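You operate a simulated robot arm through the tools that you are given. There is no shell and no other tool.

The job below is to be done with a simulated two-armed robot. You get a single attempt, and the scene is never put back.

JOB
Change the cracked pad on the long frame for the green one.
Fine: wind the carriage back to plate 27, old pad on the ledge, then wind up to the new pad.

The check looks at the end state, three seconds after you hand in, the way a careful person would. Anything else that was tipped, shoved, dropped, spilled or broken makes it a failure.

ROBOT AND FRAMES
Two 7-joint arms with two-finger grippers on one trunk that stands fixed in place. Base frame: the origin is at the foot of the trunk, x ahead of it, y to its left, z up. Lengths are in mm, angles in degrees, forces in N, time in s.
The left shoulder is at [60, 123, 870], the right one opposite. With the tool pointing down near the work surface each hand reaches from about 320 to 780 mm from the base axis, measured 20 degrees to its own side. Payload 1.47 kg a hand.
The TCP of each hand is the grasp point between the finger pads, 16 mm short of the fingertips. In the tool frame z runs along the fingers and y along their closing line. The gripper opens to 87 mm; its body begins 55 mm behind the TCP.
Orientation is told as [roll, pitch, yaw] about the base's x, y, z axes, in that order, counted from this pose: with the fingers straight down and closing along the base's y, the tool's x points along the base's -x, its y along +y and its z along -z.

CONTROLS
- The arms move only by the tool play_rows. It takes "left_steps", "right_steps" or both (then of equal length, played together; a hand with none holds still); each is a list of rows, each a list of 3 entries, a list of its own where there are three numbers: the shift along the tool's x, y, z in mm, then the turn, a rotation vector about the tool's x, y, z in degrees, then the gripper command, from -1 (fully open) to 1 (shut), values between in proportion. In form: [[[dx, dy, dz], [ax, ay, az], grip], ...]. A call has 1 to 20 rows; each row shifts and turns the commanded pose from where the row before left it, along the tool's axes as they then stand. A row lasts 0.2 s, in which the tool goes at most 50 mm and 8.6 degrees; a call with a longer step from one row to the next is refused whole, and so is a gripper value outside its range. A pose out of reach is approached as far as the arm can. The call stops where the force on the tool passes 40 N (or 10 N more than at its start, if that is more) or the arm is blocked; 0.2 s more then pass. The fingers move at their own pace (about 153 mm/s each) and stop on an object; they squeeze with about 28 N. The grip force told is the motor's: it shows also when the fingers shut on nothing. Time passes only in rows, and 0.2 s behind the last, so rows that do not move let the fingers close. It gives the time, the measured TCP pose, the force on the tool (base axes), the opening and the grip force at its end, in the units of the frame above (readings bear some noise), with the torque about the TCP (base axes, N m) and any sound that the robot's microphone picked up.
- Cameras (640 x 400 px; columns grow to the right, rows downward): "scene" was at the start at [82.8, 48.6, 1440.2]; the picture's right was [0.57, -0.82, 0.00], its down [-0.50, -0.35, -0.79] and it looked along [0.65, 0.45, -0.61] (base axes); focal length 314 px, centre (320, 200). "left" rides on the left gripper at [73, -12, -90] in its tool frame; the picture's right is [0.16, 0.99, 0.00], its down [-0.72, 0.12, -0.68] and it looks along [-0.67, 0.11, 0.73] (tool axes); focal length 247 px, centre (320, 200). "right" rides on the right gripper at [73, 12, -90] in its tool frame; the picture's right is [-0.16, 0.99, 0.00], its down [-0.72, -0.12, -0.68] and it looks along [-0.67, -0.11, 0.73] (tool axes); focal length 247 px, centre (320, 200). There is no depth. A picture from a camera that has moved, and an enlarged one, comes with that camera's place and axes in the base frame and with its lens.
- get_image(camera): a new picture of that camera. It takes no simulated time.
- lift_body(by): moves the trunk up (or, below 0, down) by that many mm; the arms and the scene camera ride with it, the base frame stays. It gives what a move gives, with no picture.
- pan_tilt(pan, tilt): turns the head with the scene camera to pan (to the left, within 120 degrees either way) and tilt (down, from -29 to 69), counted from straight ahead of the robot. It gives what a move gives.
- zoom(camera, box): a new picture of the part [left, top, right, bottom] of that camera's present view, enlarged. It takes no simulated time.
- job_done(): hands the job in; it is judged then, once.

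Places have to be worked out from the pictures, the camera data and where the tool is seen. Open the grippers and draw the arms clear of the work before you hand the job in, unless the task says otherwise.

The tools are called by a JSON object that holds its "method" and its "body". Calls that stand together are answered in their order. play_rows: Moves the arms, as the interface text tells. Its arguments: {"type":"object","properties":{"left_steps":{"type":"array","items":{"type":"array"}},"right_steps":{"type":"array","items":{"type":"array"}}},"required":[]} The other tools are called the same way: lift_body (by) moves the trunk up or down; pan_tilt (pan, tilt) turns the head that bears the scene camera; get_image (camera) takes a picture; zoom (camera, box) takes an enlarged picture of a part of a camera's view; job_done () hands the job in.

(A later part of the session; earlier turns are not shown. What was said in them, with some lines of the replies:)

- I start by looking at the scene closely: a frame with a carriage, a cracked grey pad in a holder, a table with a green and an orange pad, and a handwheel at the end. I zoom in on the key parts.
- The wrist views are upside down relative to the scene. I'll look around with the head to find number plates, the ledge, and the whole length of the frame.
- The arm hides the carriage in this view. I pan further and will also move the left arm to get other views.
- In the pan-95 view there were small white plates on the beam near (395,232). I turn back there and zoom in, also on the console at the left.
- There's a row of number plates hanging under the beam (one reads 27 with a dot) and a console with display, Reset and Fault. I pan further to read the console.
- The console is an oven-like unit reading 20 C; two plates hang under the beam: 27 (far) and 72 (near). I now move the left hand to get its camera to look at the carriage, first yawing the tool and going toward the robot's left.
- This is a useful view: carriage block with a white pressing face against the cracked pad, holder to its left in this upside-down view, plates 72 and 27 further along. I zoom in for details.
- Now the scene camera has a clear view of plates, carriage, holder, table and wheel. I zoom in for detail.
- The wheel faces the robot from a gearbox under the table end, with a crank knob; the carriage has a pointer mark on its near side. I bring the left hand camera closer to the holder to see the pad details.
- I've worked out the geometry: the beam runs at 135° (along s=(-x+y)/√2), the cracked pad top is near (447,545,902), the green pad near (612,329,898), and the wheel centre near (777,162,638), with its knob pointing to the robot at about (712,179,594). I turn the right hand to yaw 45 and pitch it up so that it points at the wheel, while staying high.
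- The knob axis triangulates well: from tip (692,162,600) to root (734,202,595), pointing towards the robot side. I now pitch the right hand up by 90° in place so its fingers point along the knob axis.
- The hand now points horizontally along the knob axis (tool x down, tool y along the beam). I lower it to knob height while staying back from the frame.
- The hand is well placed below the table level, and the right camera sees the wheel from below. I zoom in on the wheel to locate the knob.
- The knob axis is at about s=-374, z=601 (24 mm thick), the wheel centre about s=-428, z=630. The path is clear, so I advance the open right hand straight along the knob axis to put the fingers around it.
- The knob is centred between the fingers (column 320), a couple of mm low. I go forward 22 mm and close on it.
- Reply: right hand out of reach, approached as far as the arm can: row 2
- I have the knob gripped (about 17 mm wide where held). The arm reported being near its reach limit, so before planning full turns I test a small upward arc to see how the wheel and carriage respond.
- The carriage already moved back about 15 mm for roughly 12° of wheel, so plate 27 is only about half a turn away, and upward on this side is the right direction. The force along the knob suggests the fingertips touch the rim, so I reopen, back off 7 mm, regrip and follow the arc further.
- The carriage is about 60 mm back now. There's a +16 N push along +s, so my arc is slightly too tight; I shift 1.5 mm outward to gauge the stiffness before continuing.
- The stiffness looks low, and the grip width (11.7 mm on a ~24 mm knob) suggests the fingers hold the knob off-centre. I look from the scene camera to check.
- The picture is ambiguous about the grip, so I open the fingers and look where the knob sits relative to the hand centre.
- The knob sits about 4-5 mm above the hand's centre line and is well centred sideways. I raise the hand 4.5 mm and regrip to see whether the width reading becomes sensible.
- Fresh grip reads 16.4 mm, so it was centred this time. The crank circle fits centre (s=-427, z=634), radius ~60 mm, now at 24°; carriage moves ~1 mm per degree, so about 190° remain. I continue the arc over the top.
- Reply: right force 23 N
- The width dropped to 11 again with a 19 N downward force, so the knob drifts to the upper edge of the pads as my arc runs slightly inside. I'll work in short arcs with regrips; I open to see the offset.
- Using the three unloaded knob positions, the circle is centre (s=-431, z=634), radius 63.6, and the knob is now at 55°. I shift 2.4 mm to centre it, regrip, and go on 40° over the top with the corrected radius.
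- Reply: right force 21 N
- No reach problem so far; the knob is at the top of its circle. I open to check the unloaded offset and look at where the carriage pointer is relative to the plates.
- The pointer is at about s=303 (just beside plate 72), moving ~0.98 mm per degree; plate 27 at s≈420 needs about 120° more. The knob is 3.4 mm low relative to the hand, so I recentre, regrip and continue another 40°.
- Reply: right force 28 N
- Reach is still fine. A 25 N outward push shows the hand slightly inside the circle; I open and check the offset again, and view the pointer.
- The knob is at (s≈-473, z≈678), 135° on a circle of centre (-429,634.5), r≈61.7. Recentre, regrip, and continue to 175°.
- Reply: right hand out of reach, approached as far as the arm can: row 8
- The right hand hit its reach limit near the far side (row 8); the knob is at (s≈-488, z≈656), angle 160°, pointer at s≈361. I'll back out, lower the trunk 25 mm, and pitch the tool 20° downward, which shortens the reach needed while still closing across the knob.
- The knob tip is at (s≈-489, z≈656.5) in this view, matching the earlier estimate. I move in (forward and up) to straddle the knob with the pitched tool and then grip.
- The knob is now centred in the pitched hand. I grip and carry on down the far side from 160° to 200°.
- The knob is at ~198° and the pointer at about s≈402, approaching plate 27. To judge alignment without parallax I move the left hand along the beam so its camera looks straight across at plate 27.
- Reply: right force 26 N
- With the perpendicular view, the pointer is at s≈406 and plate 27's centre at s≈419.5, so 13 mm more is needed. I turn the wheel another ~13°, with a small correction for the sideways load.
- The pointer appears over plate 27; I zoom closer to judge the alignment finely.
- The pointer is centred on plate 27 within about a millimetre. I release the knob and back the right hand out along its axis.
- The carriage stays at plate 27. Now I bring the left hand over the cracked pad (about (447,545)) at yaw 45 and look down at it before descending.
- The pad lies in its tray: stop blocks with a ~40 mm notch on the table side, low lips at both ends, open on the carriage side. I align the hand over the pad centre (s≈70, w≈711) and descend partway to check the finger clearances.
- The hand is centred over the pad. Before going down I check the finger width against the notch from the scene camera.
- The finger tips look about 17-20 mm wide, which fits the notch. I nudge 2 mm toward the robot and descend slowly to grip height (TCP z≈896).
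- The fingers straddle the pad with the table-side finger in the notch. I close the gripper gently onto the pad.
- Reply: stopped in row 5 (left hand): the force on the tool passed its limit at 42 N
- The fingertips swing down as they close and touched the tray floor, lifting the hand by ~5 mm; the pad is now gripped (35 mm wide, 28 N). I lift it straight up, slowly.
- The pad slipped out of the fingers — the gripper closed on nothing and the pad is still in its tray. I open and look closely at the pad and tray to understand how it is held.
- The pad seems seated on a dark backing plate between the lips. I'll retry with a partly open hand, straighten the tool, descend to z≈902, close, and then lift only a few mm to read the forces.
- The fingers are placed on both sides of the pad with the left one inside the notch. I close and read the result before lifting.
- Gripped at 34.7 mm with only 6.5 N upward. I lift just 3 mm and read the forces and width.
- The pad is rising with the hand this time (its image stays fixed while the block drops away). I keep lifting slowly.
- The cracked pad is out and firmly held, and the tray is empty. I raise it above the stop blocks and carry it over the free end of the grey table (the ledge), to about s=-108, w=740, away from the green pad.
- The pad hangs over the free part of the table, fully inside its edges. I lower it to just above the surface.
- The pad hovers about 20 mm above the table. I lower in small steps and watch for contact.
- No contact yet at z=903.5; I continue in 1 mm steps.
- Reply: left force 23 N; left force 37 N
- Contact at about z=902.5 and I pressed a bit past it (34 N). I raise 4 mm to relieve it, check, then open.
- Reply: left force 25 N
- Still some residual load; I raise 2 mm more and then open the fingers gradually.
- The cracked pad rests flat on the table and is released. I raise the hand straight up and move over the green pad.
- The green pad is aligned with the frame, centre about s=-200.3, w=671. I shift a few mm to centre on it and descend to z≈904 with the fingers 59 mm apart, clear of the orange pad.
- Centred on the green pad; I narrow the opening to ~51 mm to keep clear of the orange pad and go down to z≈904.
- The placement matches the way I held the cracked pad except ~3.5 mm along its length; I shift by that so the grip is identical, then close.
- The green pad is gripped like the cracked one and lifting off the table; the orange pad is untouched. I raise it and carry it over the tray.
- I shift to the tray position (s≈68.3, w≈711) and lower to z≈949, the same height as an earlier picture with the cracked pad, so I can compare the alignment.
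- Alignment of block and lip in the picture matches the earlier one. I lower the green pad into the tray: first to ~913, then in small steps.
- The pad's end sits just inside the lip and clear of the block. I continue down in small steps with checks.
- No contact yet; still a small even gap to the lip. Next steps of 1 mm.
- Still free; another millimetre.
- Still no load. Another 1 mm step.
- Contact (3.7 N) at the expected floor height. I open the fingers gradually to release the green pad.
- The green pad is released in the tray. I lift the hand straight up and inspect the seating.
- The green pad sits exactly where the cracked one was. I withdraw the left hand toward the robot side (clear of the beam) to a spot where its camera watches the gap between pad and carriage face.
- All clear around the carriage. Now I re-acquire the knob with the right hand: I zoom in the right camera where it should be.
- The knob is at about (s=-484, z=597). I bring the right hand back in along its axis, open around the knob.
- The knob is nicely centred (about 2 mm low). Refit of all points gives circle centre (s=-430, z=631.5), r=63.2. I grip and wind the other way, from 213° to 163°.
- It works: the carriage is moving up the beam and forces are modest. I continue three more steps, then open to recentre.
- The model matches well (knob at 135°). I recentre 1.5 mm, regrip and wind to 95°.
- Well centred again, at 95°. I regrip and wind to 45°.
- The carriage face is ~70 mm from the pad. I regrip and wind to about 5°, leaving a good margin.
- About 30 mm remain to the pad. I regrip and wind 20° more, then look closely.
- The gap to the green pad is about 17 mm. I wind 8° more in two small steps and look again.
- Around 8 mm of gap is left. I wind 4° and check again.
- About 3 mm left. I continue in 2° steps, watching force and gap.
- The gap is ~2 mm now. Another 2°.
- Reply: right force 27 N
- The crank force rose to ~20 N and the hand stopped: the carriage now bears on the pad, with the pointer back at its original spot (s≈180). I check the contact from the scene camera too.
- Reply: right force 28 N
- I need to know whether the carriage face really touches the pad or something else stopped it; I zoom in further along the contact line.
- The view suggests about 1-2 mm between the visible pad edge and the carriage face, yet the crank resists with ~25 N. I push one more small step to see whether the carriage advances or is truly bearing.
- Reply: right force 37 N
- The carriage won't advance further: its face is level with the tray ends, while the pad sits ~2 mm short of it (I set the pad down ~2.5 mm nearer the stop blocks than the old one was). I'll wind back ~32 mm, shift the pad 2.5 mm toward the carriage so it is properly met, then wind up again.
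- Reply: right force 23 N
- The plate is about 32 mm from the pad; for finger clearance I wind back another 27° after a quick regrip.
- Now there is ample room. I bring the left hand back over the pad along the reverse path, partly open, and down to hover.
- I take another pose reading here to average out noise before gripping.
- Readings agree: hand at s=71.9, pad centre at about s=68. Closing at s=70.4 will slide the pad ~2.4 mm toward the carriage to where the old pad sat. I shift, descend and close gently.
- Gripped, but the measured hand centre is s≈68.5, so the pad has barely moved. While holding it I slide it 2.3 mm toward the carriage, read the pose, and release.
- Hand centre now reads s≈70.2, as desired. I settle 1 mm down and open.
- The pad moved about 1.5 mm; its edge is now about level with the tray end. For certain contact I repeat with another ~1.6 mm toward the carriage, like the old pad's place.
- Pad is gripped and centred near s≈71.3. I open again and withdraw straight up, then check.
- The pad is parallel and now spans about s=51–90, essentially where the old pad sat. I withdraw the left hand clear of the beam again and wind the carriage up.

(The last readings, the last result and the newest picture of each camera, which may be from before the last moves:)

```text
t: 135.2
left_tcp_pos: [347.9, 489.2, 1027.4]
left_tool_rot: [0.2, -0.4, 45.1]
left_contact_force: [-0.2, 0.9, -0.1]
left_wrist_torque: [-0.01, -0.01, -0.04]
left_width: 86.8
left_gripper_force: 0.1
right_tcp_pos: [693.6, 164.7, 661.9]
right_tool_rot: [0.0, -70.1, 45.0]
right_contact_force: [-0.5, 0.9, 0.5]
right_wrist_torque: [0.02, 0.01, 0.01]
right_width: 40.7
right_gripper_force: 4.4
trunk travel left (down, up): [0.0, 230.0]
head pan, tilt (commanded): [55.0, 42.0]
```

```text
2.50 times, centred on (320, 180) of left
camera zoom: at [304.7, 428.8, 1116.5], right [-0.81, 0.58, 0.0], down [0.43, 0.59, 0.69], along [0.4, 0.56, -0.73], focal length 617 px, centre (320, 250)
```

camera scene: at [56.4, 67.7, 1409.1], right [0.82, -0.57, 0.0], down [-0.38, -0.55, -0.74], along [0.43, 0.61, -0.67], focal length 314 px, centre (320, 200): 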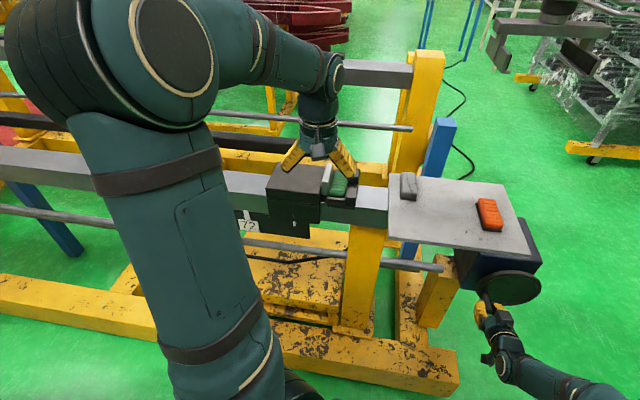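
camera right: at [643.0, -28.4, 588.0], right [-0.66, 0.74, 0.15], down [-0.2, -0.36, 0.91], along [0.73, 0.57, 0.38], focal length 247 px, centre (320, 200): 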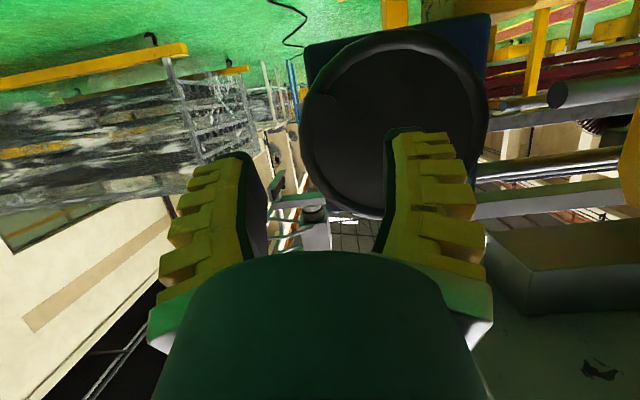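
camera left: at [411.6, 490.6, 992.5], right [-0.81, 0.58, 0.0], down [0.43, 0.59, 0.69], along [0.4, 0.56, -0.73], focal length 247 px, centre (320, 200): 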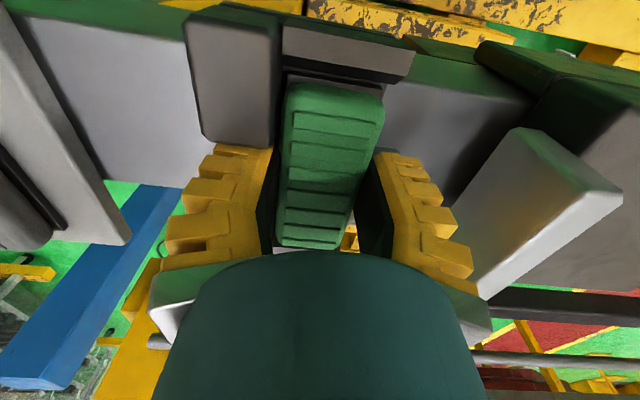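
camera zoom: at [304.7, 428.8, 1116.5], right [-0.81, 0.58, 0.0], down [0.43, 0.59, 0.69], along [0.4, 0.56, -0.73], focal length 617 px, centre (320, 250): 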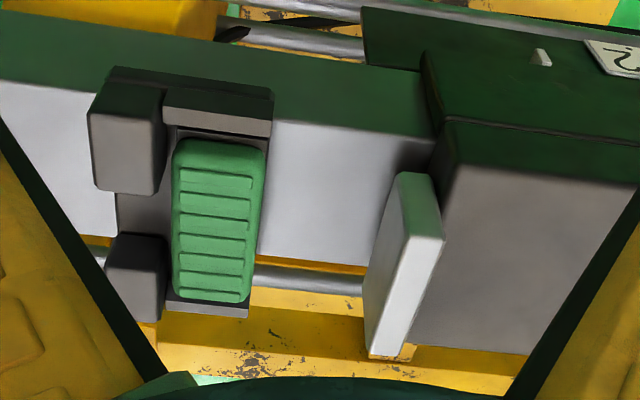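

The knob is at ~28° and centred. I regrip and wind the carriage up to about -17°, leaving ~10 mm.

{"method": "play_rows", "body": {"right_steps": [[[0.9, -0.7, 0.3], [0, 0, 0], 0.2], [[0, 0, 0], [0, 0, 0], 0.7], [[0, 0, 0], [0, 0, 0], 1], [[0, 0, 0], [0, 0, 0], 1], [[9.2, 4.1, 3.3], [0, 0, 0], 1], [[9.0, 2.3, 3.3], [0, 0, 0], 1], [[9.2, 0.8, 3.4], [0, 0, 0], 1], [[9.2, -0.8, 3.4], [0, 0, 0], 1], [[8.0, -2.0, 2.9], [0, 0, 0], 1], [[0, 0, 0], [0, 0, 0], 1]]}}

{"method": "zoom", "body": {"camera": "left", "box": [240, 110, 360, 240]}}

{"method": "zoom", "body": {"camera": "right", "box": [220, 100, 420, 260]}}

```text
t: 137.4
left_tcp_pos: [347.5, 490.5, 1027.4]
left_tool_rot: [0.1, -0.4, 45.1]
left_contact_force: [-0.2, -0.5, 0.2]
left_wrist_torque: [-0.01, -0.04, -0.02]
left_width: 87.1
left_gripper_force: 0.1
right_tcp_pos: [692.5, 167.3, 613.7]
right_tool_rot: [0.0, -69.9, 45.0]
right_contact_force: [-6.9, 6.0, 1.5]
right_wrist_torque: [0.09, -0.27, 0.05]
right_width: 11.6
right_gripper_force: 29.6
trunk travel left (down, up): [0.0, 230.0]
head pan, tilt (commanded): [55.0, 42.0]
```

```text
3.08 times, centred on (300, 175) of left
camera zoom: at [304.2, 429.2, 1116.5], right [-0.81, 0.58, 0.0], down [0.43, 0.59, 0.69], along [0.4, 0.56, -0.73], focal length 760 px, centre (382, 277)
```

zoom: 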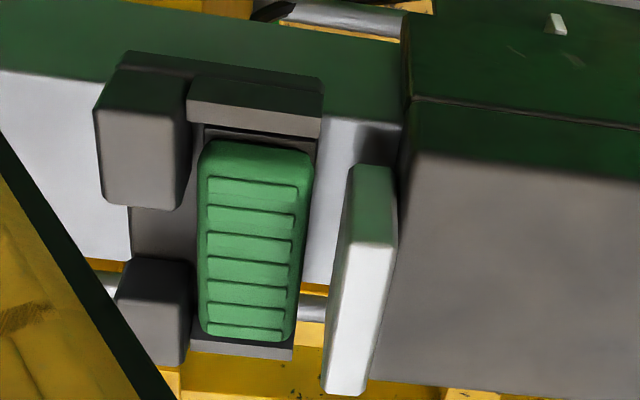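

```text
2.50 times, centred on (320, 180) of right
camera zoom: at [605.9, 97.7, 575.8], right [-0.66, 0.74, 0.15], down [-0.19, -0.36, 0.91], along [0.73, 0.57, 0.38], focal length 617 px, centre (320, 250)
```

zoom: 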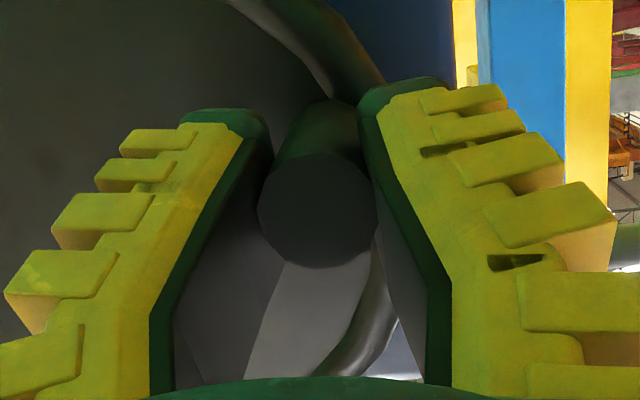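

About 13 mm to go. I wind another 8° and check.

{"method": "play_rows", "body": {"right_steps": [[[3.85, -1.4, 1.4], [0, 0, 0], 1], [[3.85, -1.7, 1.4], [0, 0, 0], 1], [[0, 0, 0], [0, 0, 0], 1]]}}

{"method": "zoom", "body": {"camera": "left", "box": [240, 110, 360, 240]}}

{"method": "zoom", "body": {"camera": "left", "box": [275, 190, 325, 225]}}

```text
t: 138.2
left_tcp_pos: [347.1, 491.1, 1027.9]
left_tool_rot: [0.0, -0.4, 45.1]
left_contact_force: [-0.7, 0.1, -0.7]
left_wrist_torque: [0.0, -0.01, -0.01]
left_width: 87.0
left_gripper_force: 0.1
right_tcp_pos: [695.3, 165.3, 604.0]
right_tool_rot: [0.0, -70.1, 45.1]
right_contact_force: [-9.2, 11.0, 1.2]
right_wrist_torque: [0.04, -0.31, 0.03]
right_width: 11.7
right_gripper_force: 29.8
trunk travel left (down, up): [0.0, 230.0]
head pan, tilt (commanded): [55.0, 42.0]
```

```text
3.08 times, centred on (300, 175) of left
camera zoom: at [304.1, 429.4, 1116.4], right [-0.81, 0.58, 0.0], down [0.43, 0.59, 0.69], along [0.4, 0.56, -0.73], focal length 760 px, centre (382, 277)
```

zoom: 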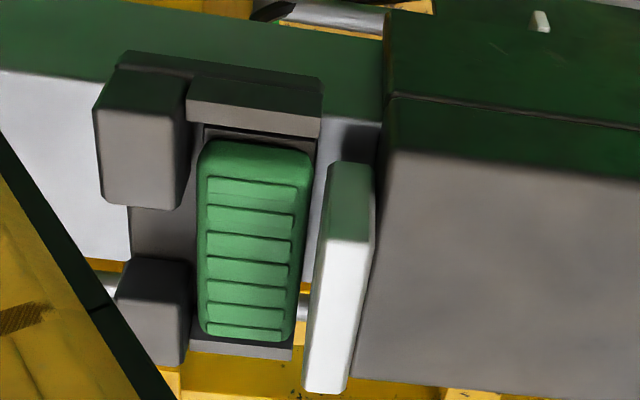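

```text
11.43 times, centred on (300, 208) of left
camera zoom: at [304.1, 429.4, 1116.4], right [-0.81, 0.58, 0.0], down [0.43, 0.59, 0.69], along [0.4, 0.56, -0.73], focal length 2823 px, centre (549, 114)
```

zoom: 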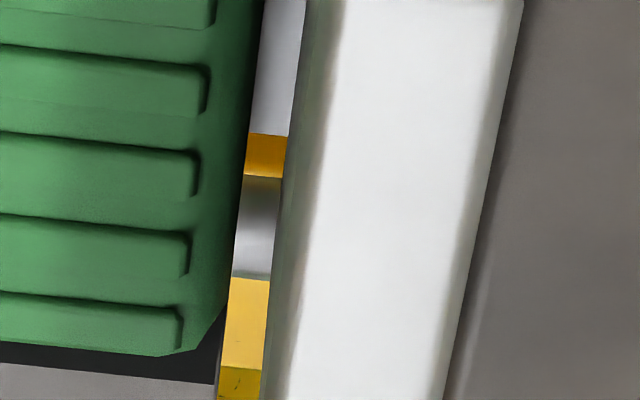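

The gap is ~5 mm. I wind 3° more, with less inward shift to relieve the sideways load.

{"method": "play_rows", "body": {"right_steps": [[[1.4, -0.2, 0.5], [0, 0, 0], 1], [[1.4, -0.3, 0.5], [0, 0, 0], 1], [[0, 0, 0], [0, 0, 0], 1]]}}

{"method": "zoom", "body": {"camera": "left", "box": [275, 190, 325, 225]}}

```text
t: 139.0
left_tcp_pos: [347.5, 490.4, 1027.1]
left_tool_rot: [0.1, -0.5, 45.1]
left_contact_force: [-0.6, -0.8, 0.1]
left_wrist_torque: [0.02, -0.01, 0.0]
left_width: 87.3
left_gripper_force: 0.1
right_tcp_pos: [694.3, 164.6, 602.0]
right_tool_rot: [-0.1, -70.0, 45.1]
right_contact_force: [-11.2, 3.4, 1.1]
right_wrist_torque: [0.03, -0.28, 0.04]
right_width: 11.9
right_gripper_force: 30.0
trunk travel left (down, up): [0.0, 230.0]
head pan, tilt (commanded): [55.0, 42.0]
```

```text
11.43 times, centred on (300, 208) of left
camera zoom: at [304.0, 429.0, 1116.6], right [-0.81, 0.58, 0.0], down [0.43, 0.59, 0.69], along [0.4, 0.56, -0.73], focal length 2823 px, centre (549, 114)
```

zoom: 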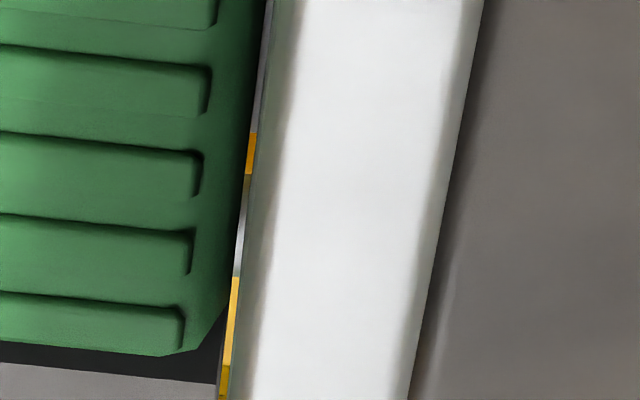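

Only ~1 mm of gap remains. I wind on gently in a small step until it bears.

{"method": "play_rows", "body": {"right_steps": [[[1.2, -0.6, 0.45], [0, 0, 0], 1], [[0, 0, 0], [0, 0, 0], 1]]}}

{"method": "zoom", "body": {"camera": "left", "box": [275, 190, 325, 225]}}

{"method": "zoom", "body": {"camera": "left", "box": [280, 155, 330, 190]}}

```text
t: 139.6
left_tcp_pos: [347.6, 490.2, 1027.9]
left_tool_rot: [0.1, -0.5, 45.2]
left_contact_force: [0.2, 0.2, -0.5]
left_wrist_torque: [0.02, -0.05, 0.02]
left_width: 87.0
left_gripper_force: 0.1
right_tcp_pos: [695.5, 164.8, 601.0]
right_tool_rot: [0.0, -70.0, 45.0]
right_contact_force: [-14.3, 1.9, 0.9]
right_wrist_torque: [-0.03, -0.27, 0.11]
right_width: 11.5
right_gripper_force: 30.0
trunk travel left (down, up): [0.0, 230.0]
head pan, tilt (commanded): [55.0, 42.0]
```

```text
11.43 times, centred on (300, 208) of left
camera zoom: at [303.9, 428.9, 1116.7], right [-0.81, 0.58, 0.0], down [0.43, 0.59, 0.69], along [0.4, 0.56, -0.73], focal length 2823 px, centre (549, 114)
```

zoom: 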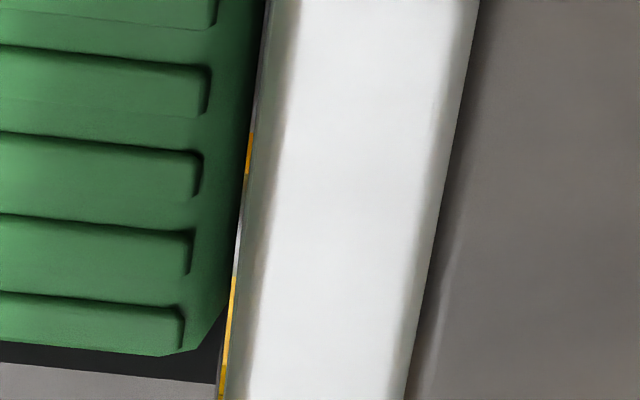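

```text
11.43 times, centred on (305, 172) of left
camera zoom: at [303.9, 428.9, 1116.7], right [-0.81, 0.58, 0.0], down [0.43, 0.59, 0.69], along [0.4, 0.56, -0.73], focal length 2823 px, centre (491, 514)
```

zoom: 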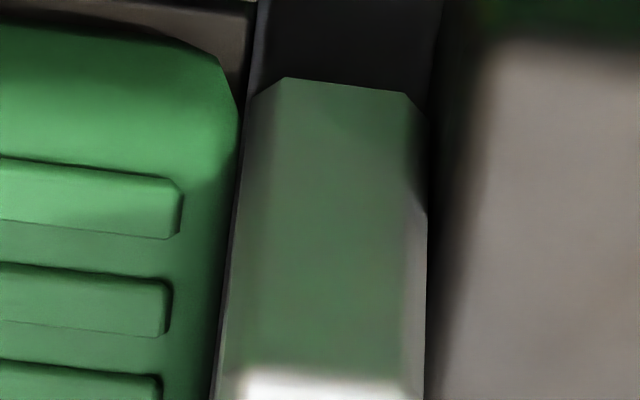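

Gap is now about half a millimetre. One more small step to close it.

{"method": "play_rows", "body": {"right_steps": [[[1.2, -0.6, 0.45], [0, 0, 0], 1], [[0, 0, 0], [0, 0, 0], 1]]}}

{"method": "zoom", "body": {"camera": "left", "box": [275, 190, 325, 225]}}

{"method": "zoom", "body": {"camera": "left", "box": [280, 155, 330, 190]}}

```text
t: 140.2
left_tcp_pos: [346.4, 489.6, 1028.2]
left_tool_rot: [0.1, -0.5, 45.1]
left_contact_force: [-0.1, -0.1, 0.1]
left_wrist_torque: [0.02, -0.04, 0.05]
left_width: 86.9
left_gripper_force: 0.0
right_tcp_pos: [695.9, 164.8, 600.0]
right_tool_rot: [-0.1, -70.0, 45.1]
right_contact_force: [-17.1, -0.2, 8.1]
right_wrist_torque: [-0.05, 0.14, 0.01]
right_width: 11.6
right_gripper_force: 29.6
trunk travel left (down, up): [0.0, 230.0]
head pan, tilt (commanded): [55.0, 42.0]
```

```text
11.43 times, centred on (300, 208) of left
camera zoom: at [303.3, 428.7, 1117.0], right [-0.81, 0.58, 0.0], down [0.43, 0.59, 0.69], along [0.4, 0.56, -0.73], focal length 2823 px, centre (549, 114)
```

zoom: 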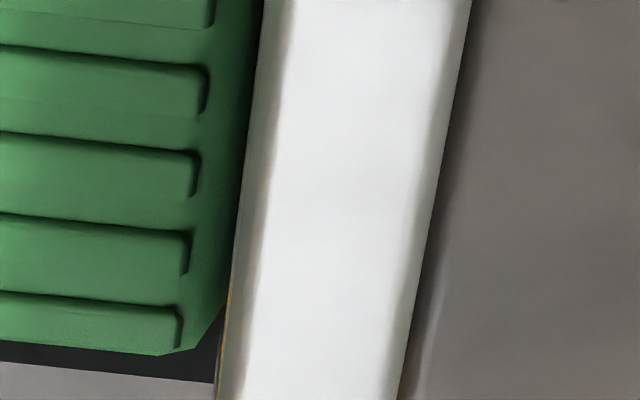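

```text
11.43 times, centred on (305, 172) of left
camera zoom: at [303.3, 428.7, 1117.0], right [-0.81, 0.58, 0.0], down [0.43, 0.59, 0.69], along [0.4, 0.56, -0.73], focal length 2823 px, centre (491, 514)
```

zoom: 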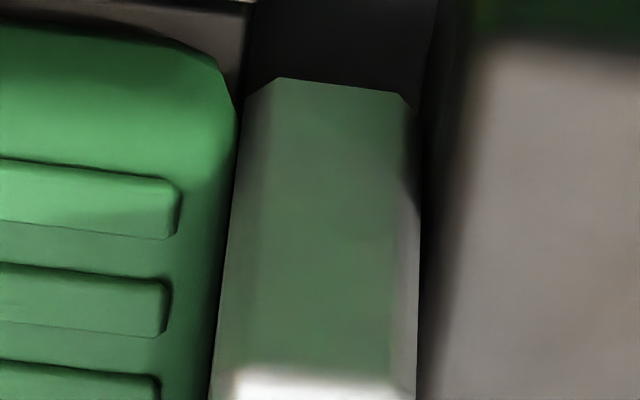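

The face now meets the pad with no visible gap, and the crank force begins to rise. I give it one last small nudge to make it firm.

{"method": "play_rows", "body": {"right_steps": [[[1.0, -0.5, 0.4], [0, 0, 0], 1], [[0, 0, 0], [0, 0, 0], 1]]}}

{"method": "zoom", "body": {"camera": "left", "box": [275, 190, 325, 225]}}

{"method": "zoom", "body": {"camera": "left", "box": [240, 110, 360, 240]}}

{"method": "zoom", "body": {"camera": "scene", "box": [300, 150, 380, 220]}}

```text
t: 140.8
left_tcp_pos: [346.7, 490.0, 1027.7]
left_tool_rot: [0.1, -0.5, 45.1]
left_contact_force: [0.1, -0.5, -0.8]
left_wrist_torque: [-0.01, -0.01, -0.03]
left_width: 87.2
left_gripper_force: 0.0
right_tcp_pos: [697.0, 164.5, 601.1]
right_tool_rot: [-0.2, -70.2, 45.1]
right_contact_force: [-13.9, 7.4, 12.1]
right_wrist_torque: [0.0, 0.07, 0.03]
right_width: 11.7
right_gripper_force: 29.9
trunk travel left (down, up): [0.0, 230.0]
head pan, tilt (commanded): [55.0, 42.0]
```

```text
11.43 times, centred on (300, 208) of left
camera zoom: at [303.1, 429.1, 1116.9], right [-0.81, 0.58, 0.0], down [0.43, 0.59, 0.69], along [0.4, 0.56, -0.73], focal length 2823 px, centre (549, 114)
```

zoom: 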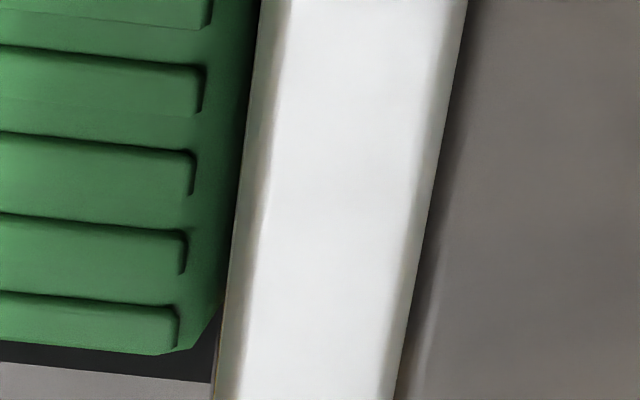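

```text
3.08 times, centred on (300, 175) of left
camera zoom: at [303.1, 429.1, 1116.9], right [-0.81, 0.58, 0.0], down [0.43, 0.59, 0.69], along [0.4, 0.56, -0.73], focal length 760 px, centre (382, 277)
```

zoom: 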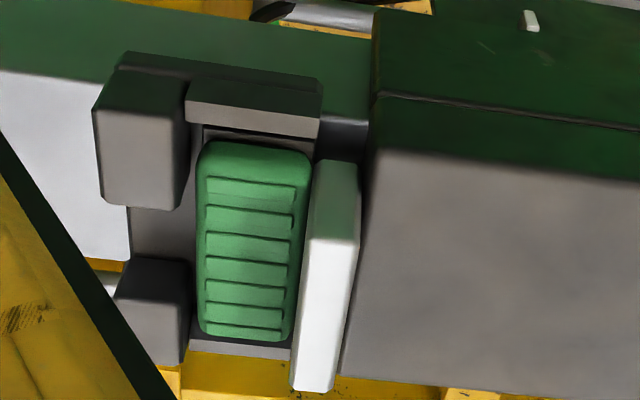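

```text
5.71 times, centred on (340, 185) of scene
camera zoom: at [57.5, 68.3, 1409.0], right [0.82, -0.57, 0.0], down [-0.38, -0.55, -0.74], along [0.43, 0.61, -0.67], focal length 1793 px, centre (206, 286)
```

zoom: 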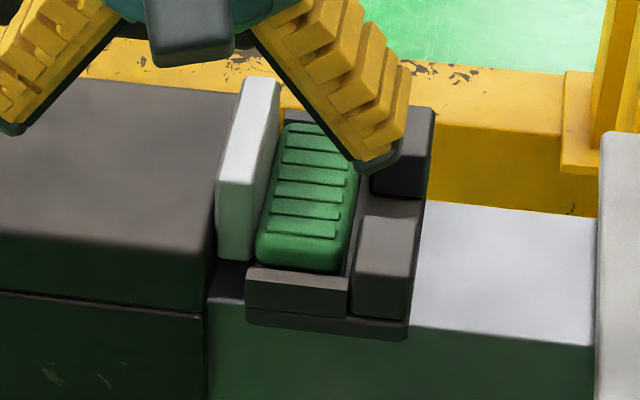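

The face bears on the green pad with no gap. I release the knob, back the right hand out, and check that nothing moved.

{"method": "play_rows", "body": {"right_steps": [[[0, 0, 0], [0, 0, 0], 0.3], [[0, 0, 0], [0, 0, 0], 0], [[0, 0, 0], [0, 0, 0], -0.3], [[0, 0, -15], [0, 0, 0], -0.3], [[0, 0, -20], [0, 0, 0], -0.3], [[0, 0, -25], [0, 0, 0], -0.3], [[0, 0, -30], [0, 0, 0], -0.3]]}}

{"method": "zoom", "body": {"camera": "left", "box": [275, 190, 325, 225]}}

{"method": "get_image", "body": {"camera": "right"}}

{"method": "get_image", "body": {"camera": "scene"}}

```text
t: 142.4
left_tcp_pos: [348.5, 489.8, 1028.1]
left_tool_rot: [0.3, -0.4, 45.0]
left_contact_force: [-0.3, 1.0, 0.0]
left_wrist_torque: [-0.03, 0.02, 0.02]
left_width: 87.1
left_gripper_force: 0.0
right_tcp_pos: [638.3, 104.7, 630.5]
right_tool_rot: [0.1, -70.0, 44.9]
right_contact_force: [-0.6, 0.0, -0.2]
right_wrist_torque: [0.02, 0.02, -0.02]
right_width: 61.4
right_gripper_force: 3.8
trunk travel left (down, up): [0.0, 230.0]
head pan, tilt (commanded): [55.0, 42.0]
```

```text
11.43 times, centred on (300, 208) of left
camera zoom: at [304.6, 428.7, 1116.6], right [-0.81, 0.58, 0.0], down [0.43, 0.59, 0.69], along [0.4, 0.56, -0.73], focal length 2823 px, centre (549, 114)
```

zoom: 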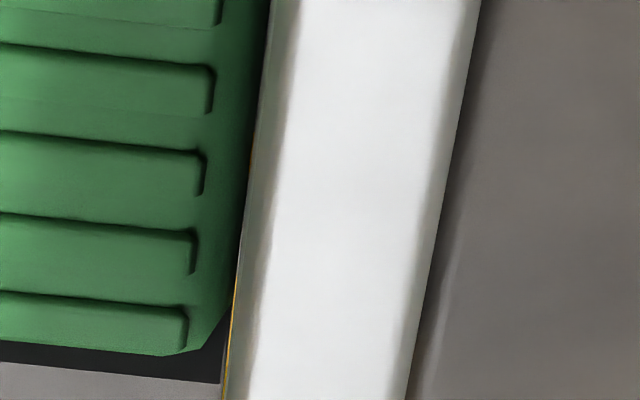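

```text
taken
camera right: at [551.7, 35.1, 592.7], right [-0.66, 0.74, 0.15], down [-0.2, -0.36, 0.91], along [0.73, 0.57, 0.38], focal length 247 px, centre (320, 200)
```

right: 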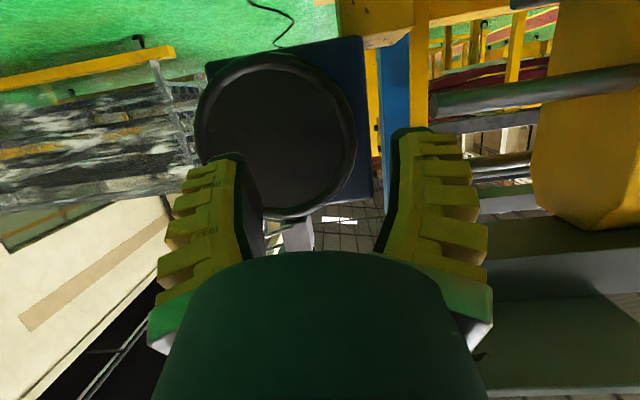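

```text
taken
camera scene: at [59.4, 67.8, 1408.9], right [0.82, -0.57, 0.0], down [-0.38, -0.55, -0.74], along [0.43, 0.61, -0.67], focal length 314 px, centre (320, 200)
```

scene: 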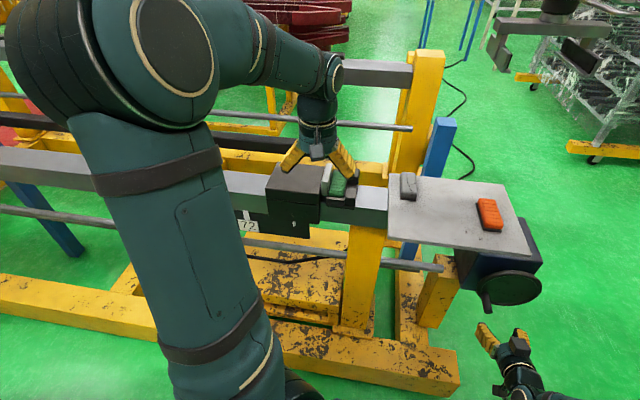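

Everything stayed in place after release (pad and face touching). Now I draw both arms clear: right hand back and up, left hand up and toward the robot, grippers fully open.

{"method": "play_rows", "body": {"left_steps": [[[10, 0, -20], [0, 0, 0], -1], [[10, 0, -20], [0, 0, 0], -1], [[10, 0, -25], [0, 0, 0], -1], [[10, 0, -25], [0, 0, 0], -1], [[10, 0, -25], [0, 0, 0], -1], [[10, 0, -25], [0, 0, 0], -1], [[0, 0, 0], [0, 0, 0], -1], [[0, 0, 0], [0, 0, 0], -1], [[0, 0, 0], [0, 0, 0], -1], [[0, 0, 0], [0, 0, 0], -1], [[0, 0, 0], [0, 0, 0], -1], [[0, 0, 0], [0, 0, 0], -1]], "right_steps": [[[0, 0, -30], [0, 0, 0], -1], [[0, 0, -30], [0, 0, 0], -1], [[0, 0, -30], [0, 0, 0], -1], [[0, 0, -30], [0, 0, 0], -1], [[-35.2, 0, -12.8], [0, 0, 0], -1], [[-35.2, 0, -12.8], [0, 0, 0], -1], [[-35.2, 0, -12.8], [0, 0, 0], -1], [[-35.2, 0, -12.8], [0, 0, 0], -1], [[-35.2, 0, -12.8], [0, 0, 0], -1], [[-35.2, 0, -12.8], [0, 0, 0], -1], [[-35.2, 0, -12.8], [0, 0, 0], -1], [[-35.2, 0, -12.8], [0, 0, 0], -1]]}}

{"method": "get_image", "body": {"camera": "scene"}}

{"method": "get_image", "body": {"camera": "left"}}

{"method": "zoom", "body": {"camera": "scene", "box": [290, 140, 390, 220]}}

{"method": "zoom", "body": {"camera": "scene", "box": [380, 160, 560, 320]}}

```text
t: 145.0
left_tcp_pos: [302.7, 444.6, 1166.7]
left_tool_rot: [0.1, -0.5, 45.1]
left_contact_force: [0.2, 0.2, 0.2]
left_wrist_torque: [0.0, -0.04, 0.0]
left_width: 87.0
left_gripper_force: 0.1
right_tcp_pos: [556.2, 26.3, 973.1]
right_tool_rot: [0.0, -70.1, 45.0]
right_contact_force: [0.1, -0.5, -0.9]
right_wrist_torque: [-0.01, 0.05, 0.02]
right_width: 86.7
right_gripper_force: 0.0
trunk travel left (down, up): [0.0, 230.0]
head pan, tilt (commanded): [55.0, 42.0]
```

```text
taken
camera scene: at [59.0, 68.1, 1408.9], right [0.82, -0.57, 0.0], down [-0.38, -0.55, -0.74], along [0.43, 0.61, -0.67], focal length 314 px, centre (320, 200)
```

scene: 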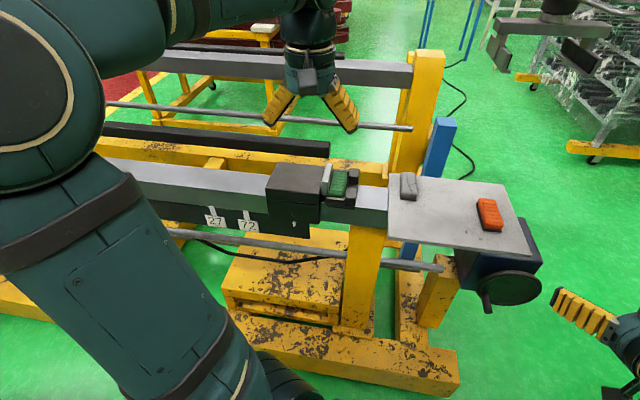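

```text
taken
camera left: at [260.3, 383.7, 1255.8], right [-0.81, 0.58, 0.0], down [0.43, 0.59, 0.69], along [0.4, 0.56, -0.73], focal length 247 px, centre (320, 200)
```

left: 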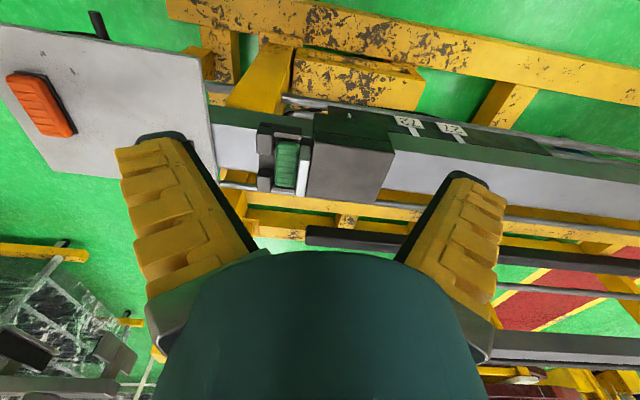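

```text
5.00 times, centred on (340, 180) of scene
camera zoom: at [59.0, 68.1, 1408.9], right [0.82, -0.57, 0.0], down [-0.38, -0.55, -0.74], along [0.43, 0.61, -0.67], focal length 1569 px, centre (220, 300)
```

zoom: 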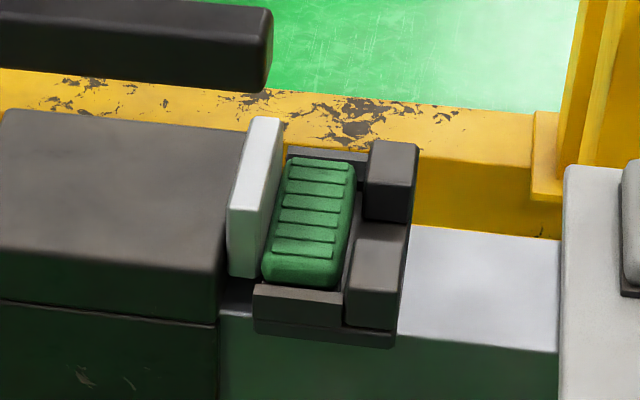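

```text
2.50 times, centred on (470, 240) of scene
camera zoom: at [59.0, 68.1, 1408.9], right [0.82, -0.57, 0.0], down [-0.38, -0.55, -0.74], along [0.43, 0.61, -0.67], focal length 784 px, centre (-55, 100)
```

zoom: 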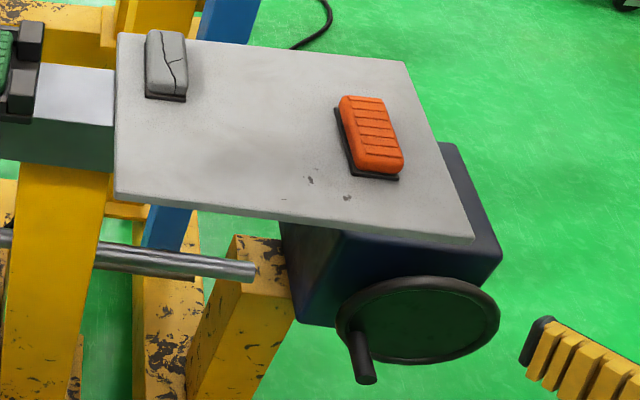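

The old pad lies flat and stable on the ledge, the orange pad is untouched, and the green pad is in the tray with the carriage against it. One last close look at the contact before handing in.

{"method": "zoom", "body": {"camera": "left", "box": [240, 100, 340, 210]}}

{"method": "zoom", "body": {"camera": "scene", "box": [320, 150, 370, 190]}}

{"method": "zoom", "body": {"camera": "scene", "box": [385, 160, 445, 210]}}

```text
3.64 times, centred on (290, 155) of left
camera zoom: at [260.3, 383.7, 1255.8], right [-0.81, 0.58, 0.0], down [0.43, 0.59, 0.69], along [0.4, 0.56, -0.73], focal length 898 px, centre (429, 364)
```

zoom: 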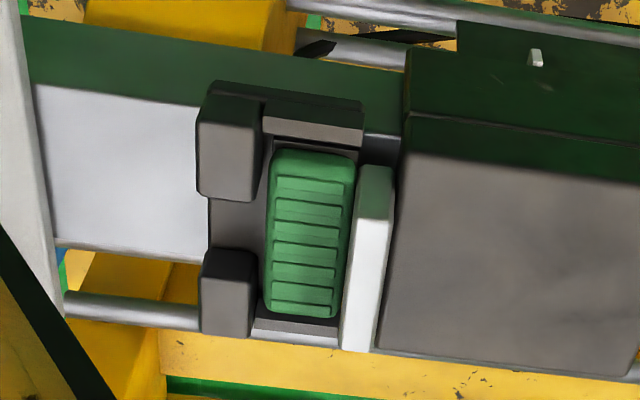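

```text
10.00 times, centred on (345, 170) of scene
camera zoom: at [59.0, 68.1, 1408.9], right [0.82, -0.57, 0.0], down [-0.38, -0.55, -0.74], along [0.43, 0.61, -0.67], focal length 3138 px, centre (70, 500)
```

zoom: 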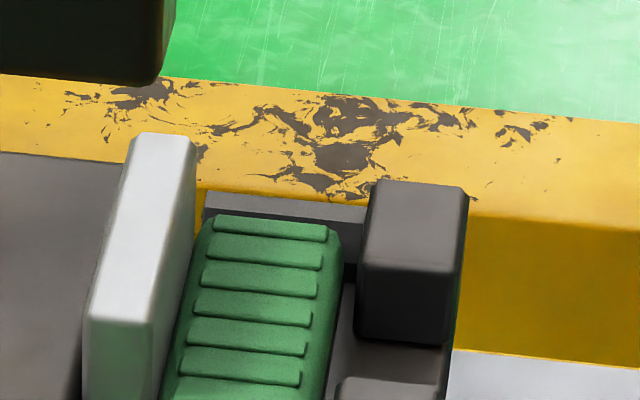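

```text
8.00 times, centred on (415, 185) of scene
camera zoom: at [59.0, 68.1, 1408.9], right [0.82, -0.57, 0.0], down [-0.38, -0.55, -0.74], along [0.43, 0.61, -0.67], focal length 2510 px, centre (-440, 320)
```

zoom: 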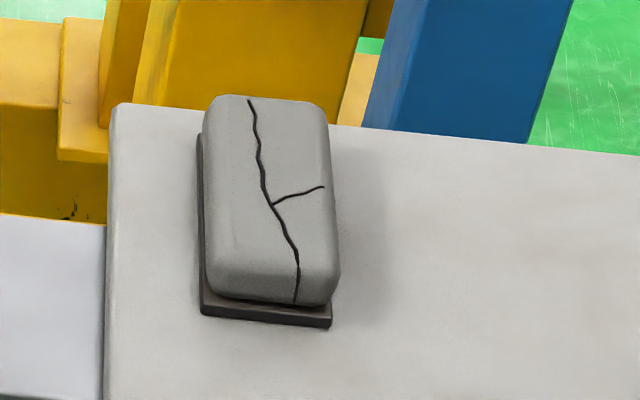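

The end state looks right: green pad seated and met by the carriage, old pad flat on the ledge, arms clear, grippers open. I hand the job in.

{"method": "job_done", "body": {}}

```text
The job is handed in.
```

The cracked pad on the long frame is out and the green pad is in its place, with the carriage wound up against it. I've handed the job in; no result has come back yet.

- **Carriage:** I wound it back until its pointer sat on plate 27, within about a millimetre, before touching the pads. Plate 72 hangs right beside it.
- **Old pad:** it lies flat on the grey plate at the end of the frame. I took that plate as the ledge, since it is where the spare pads were lying. Its nearest edge is about 16 mm from the plate's far edge.
- **Green pad:** I first set it down about 2.5 mm too close to the stop blocks, so the carriage stopped short of it. I wound back, shifted the pad to roughly where the old one sat, and wound up again until the crank firmed up. After I let go there was at most a hairline, well under half a millimetre, between pad and carriage.
- **Slip:** my first grip on the cracked pad slipped, but it stayed in its tray and nothing fell.
- **Everything else:** I didn't touch the orange pad. Both grippers are open and the arms are clear. I lowered the trunk 25 mm to reach the handwheel and left it there.
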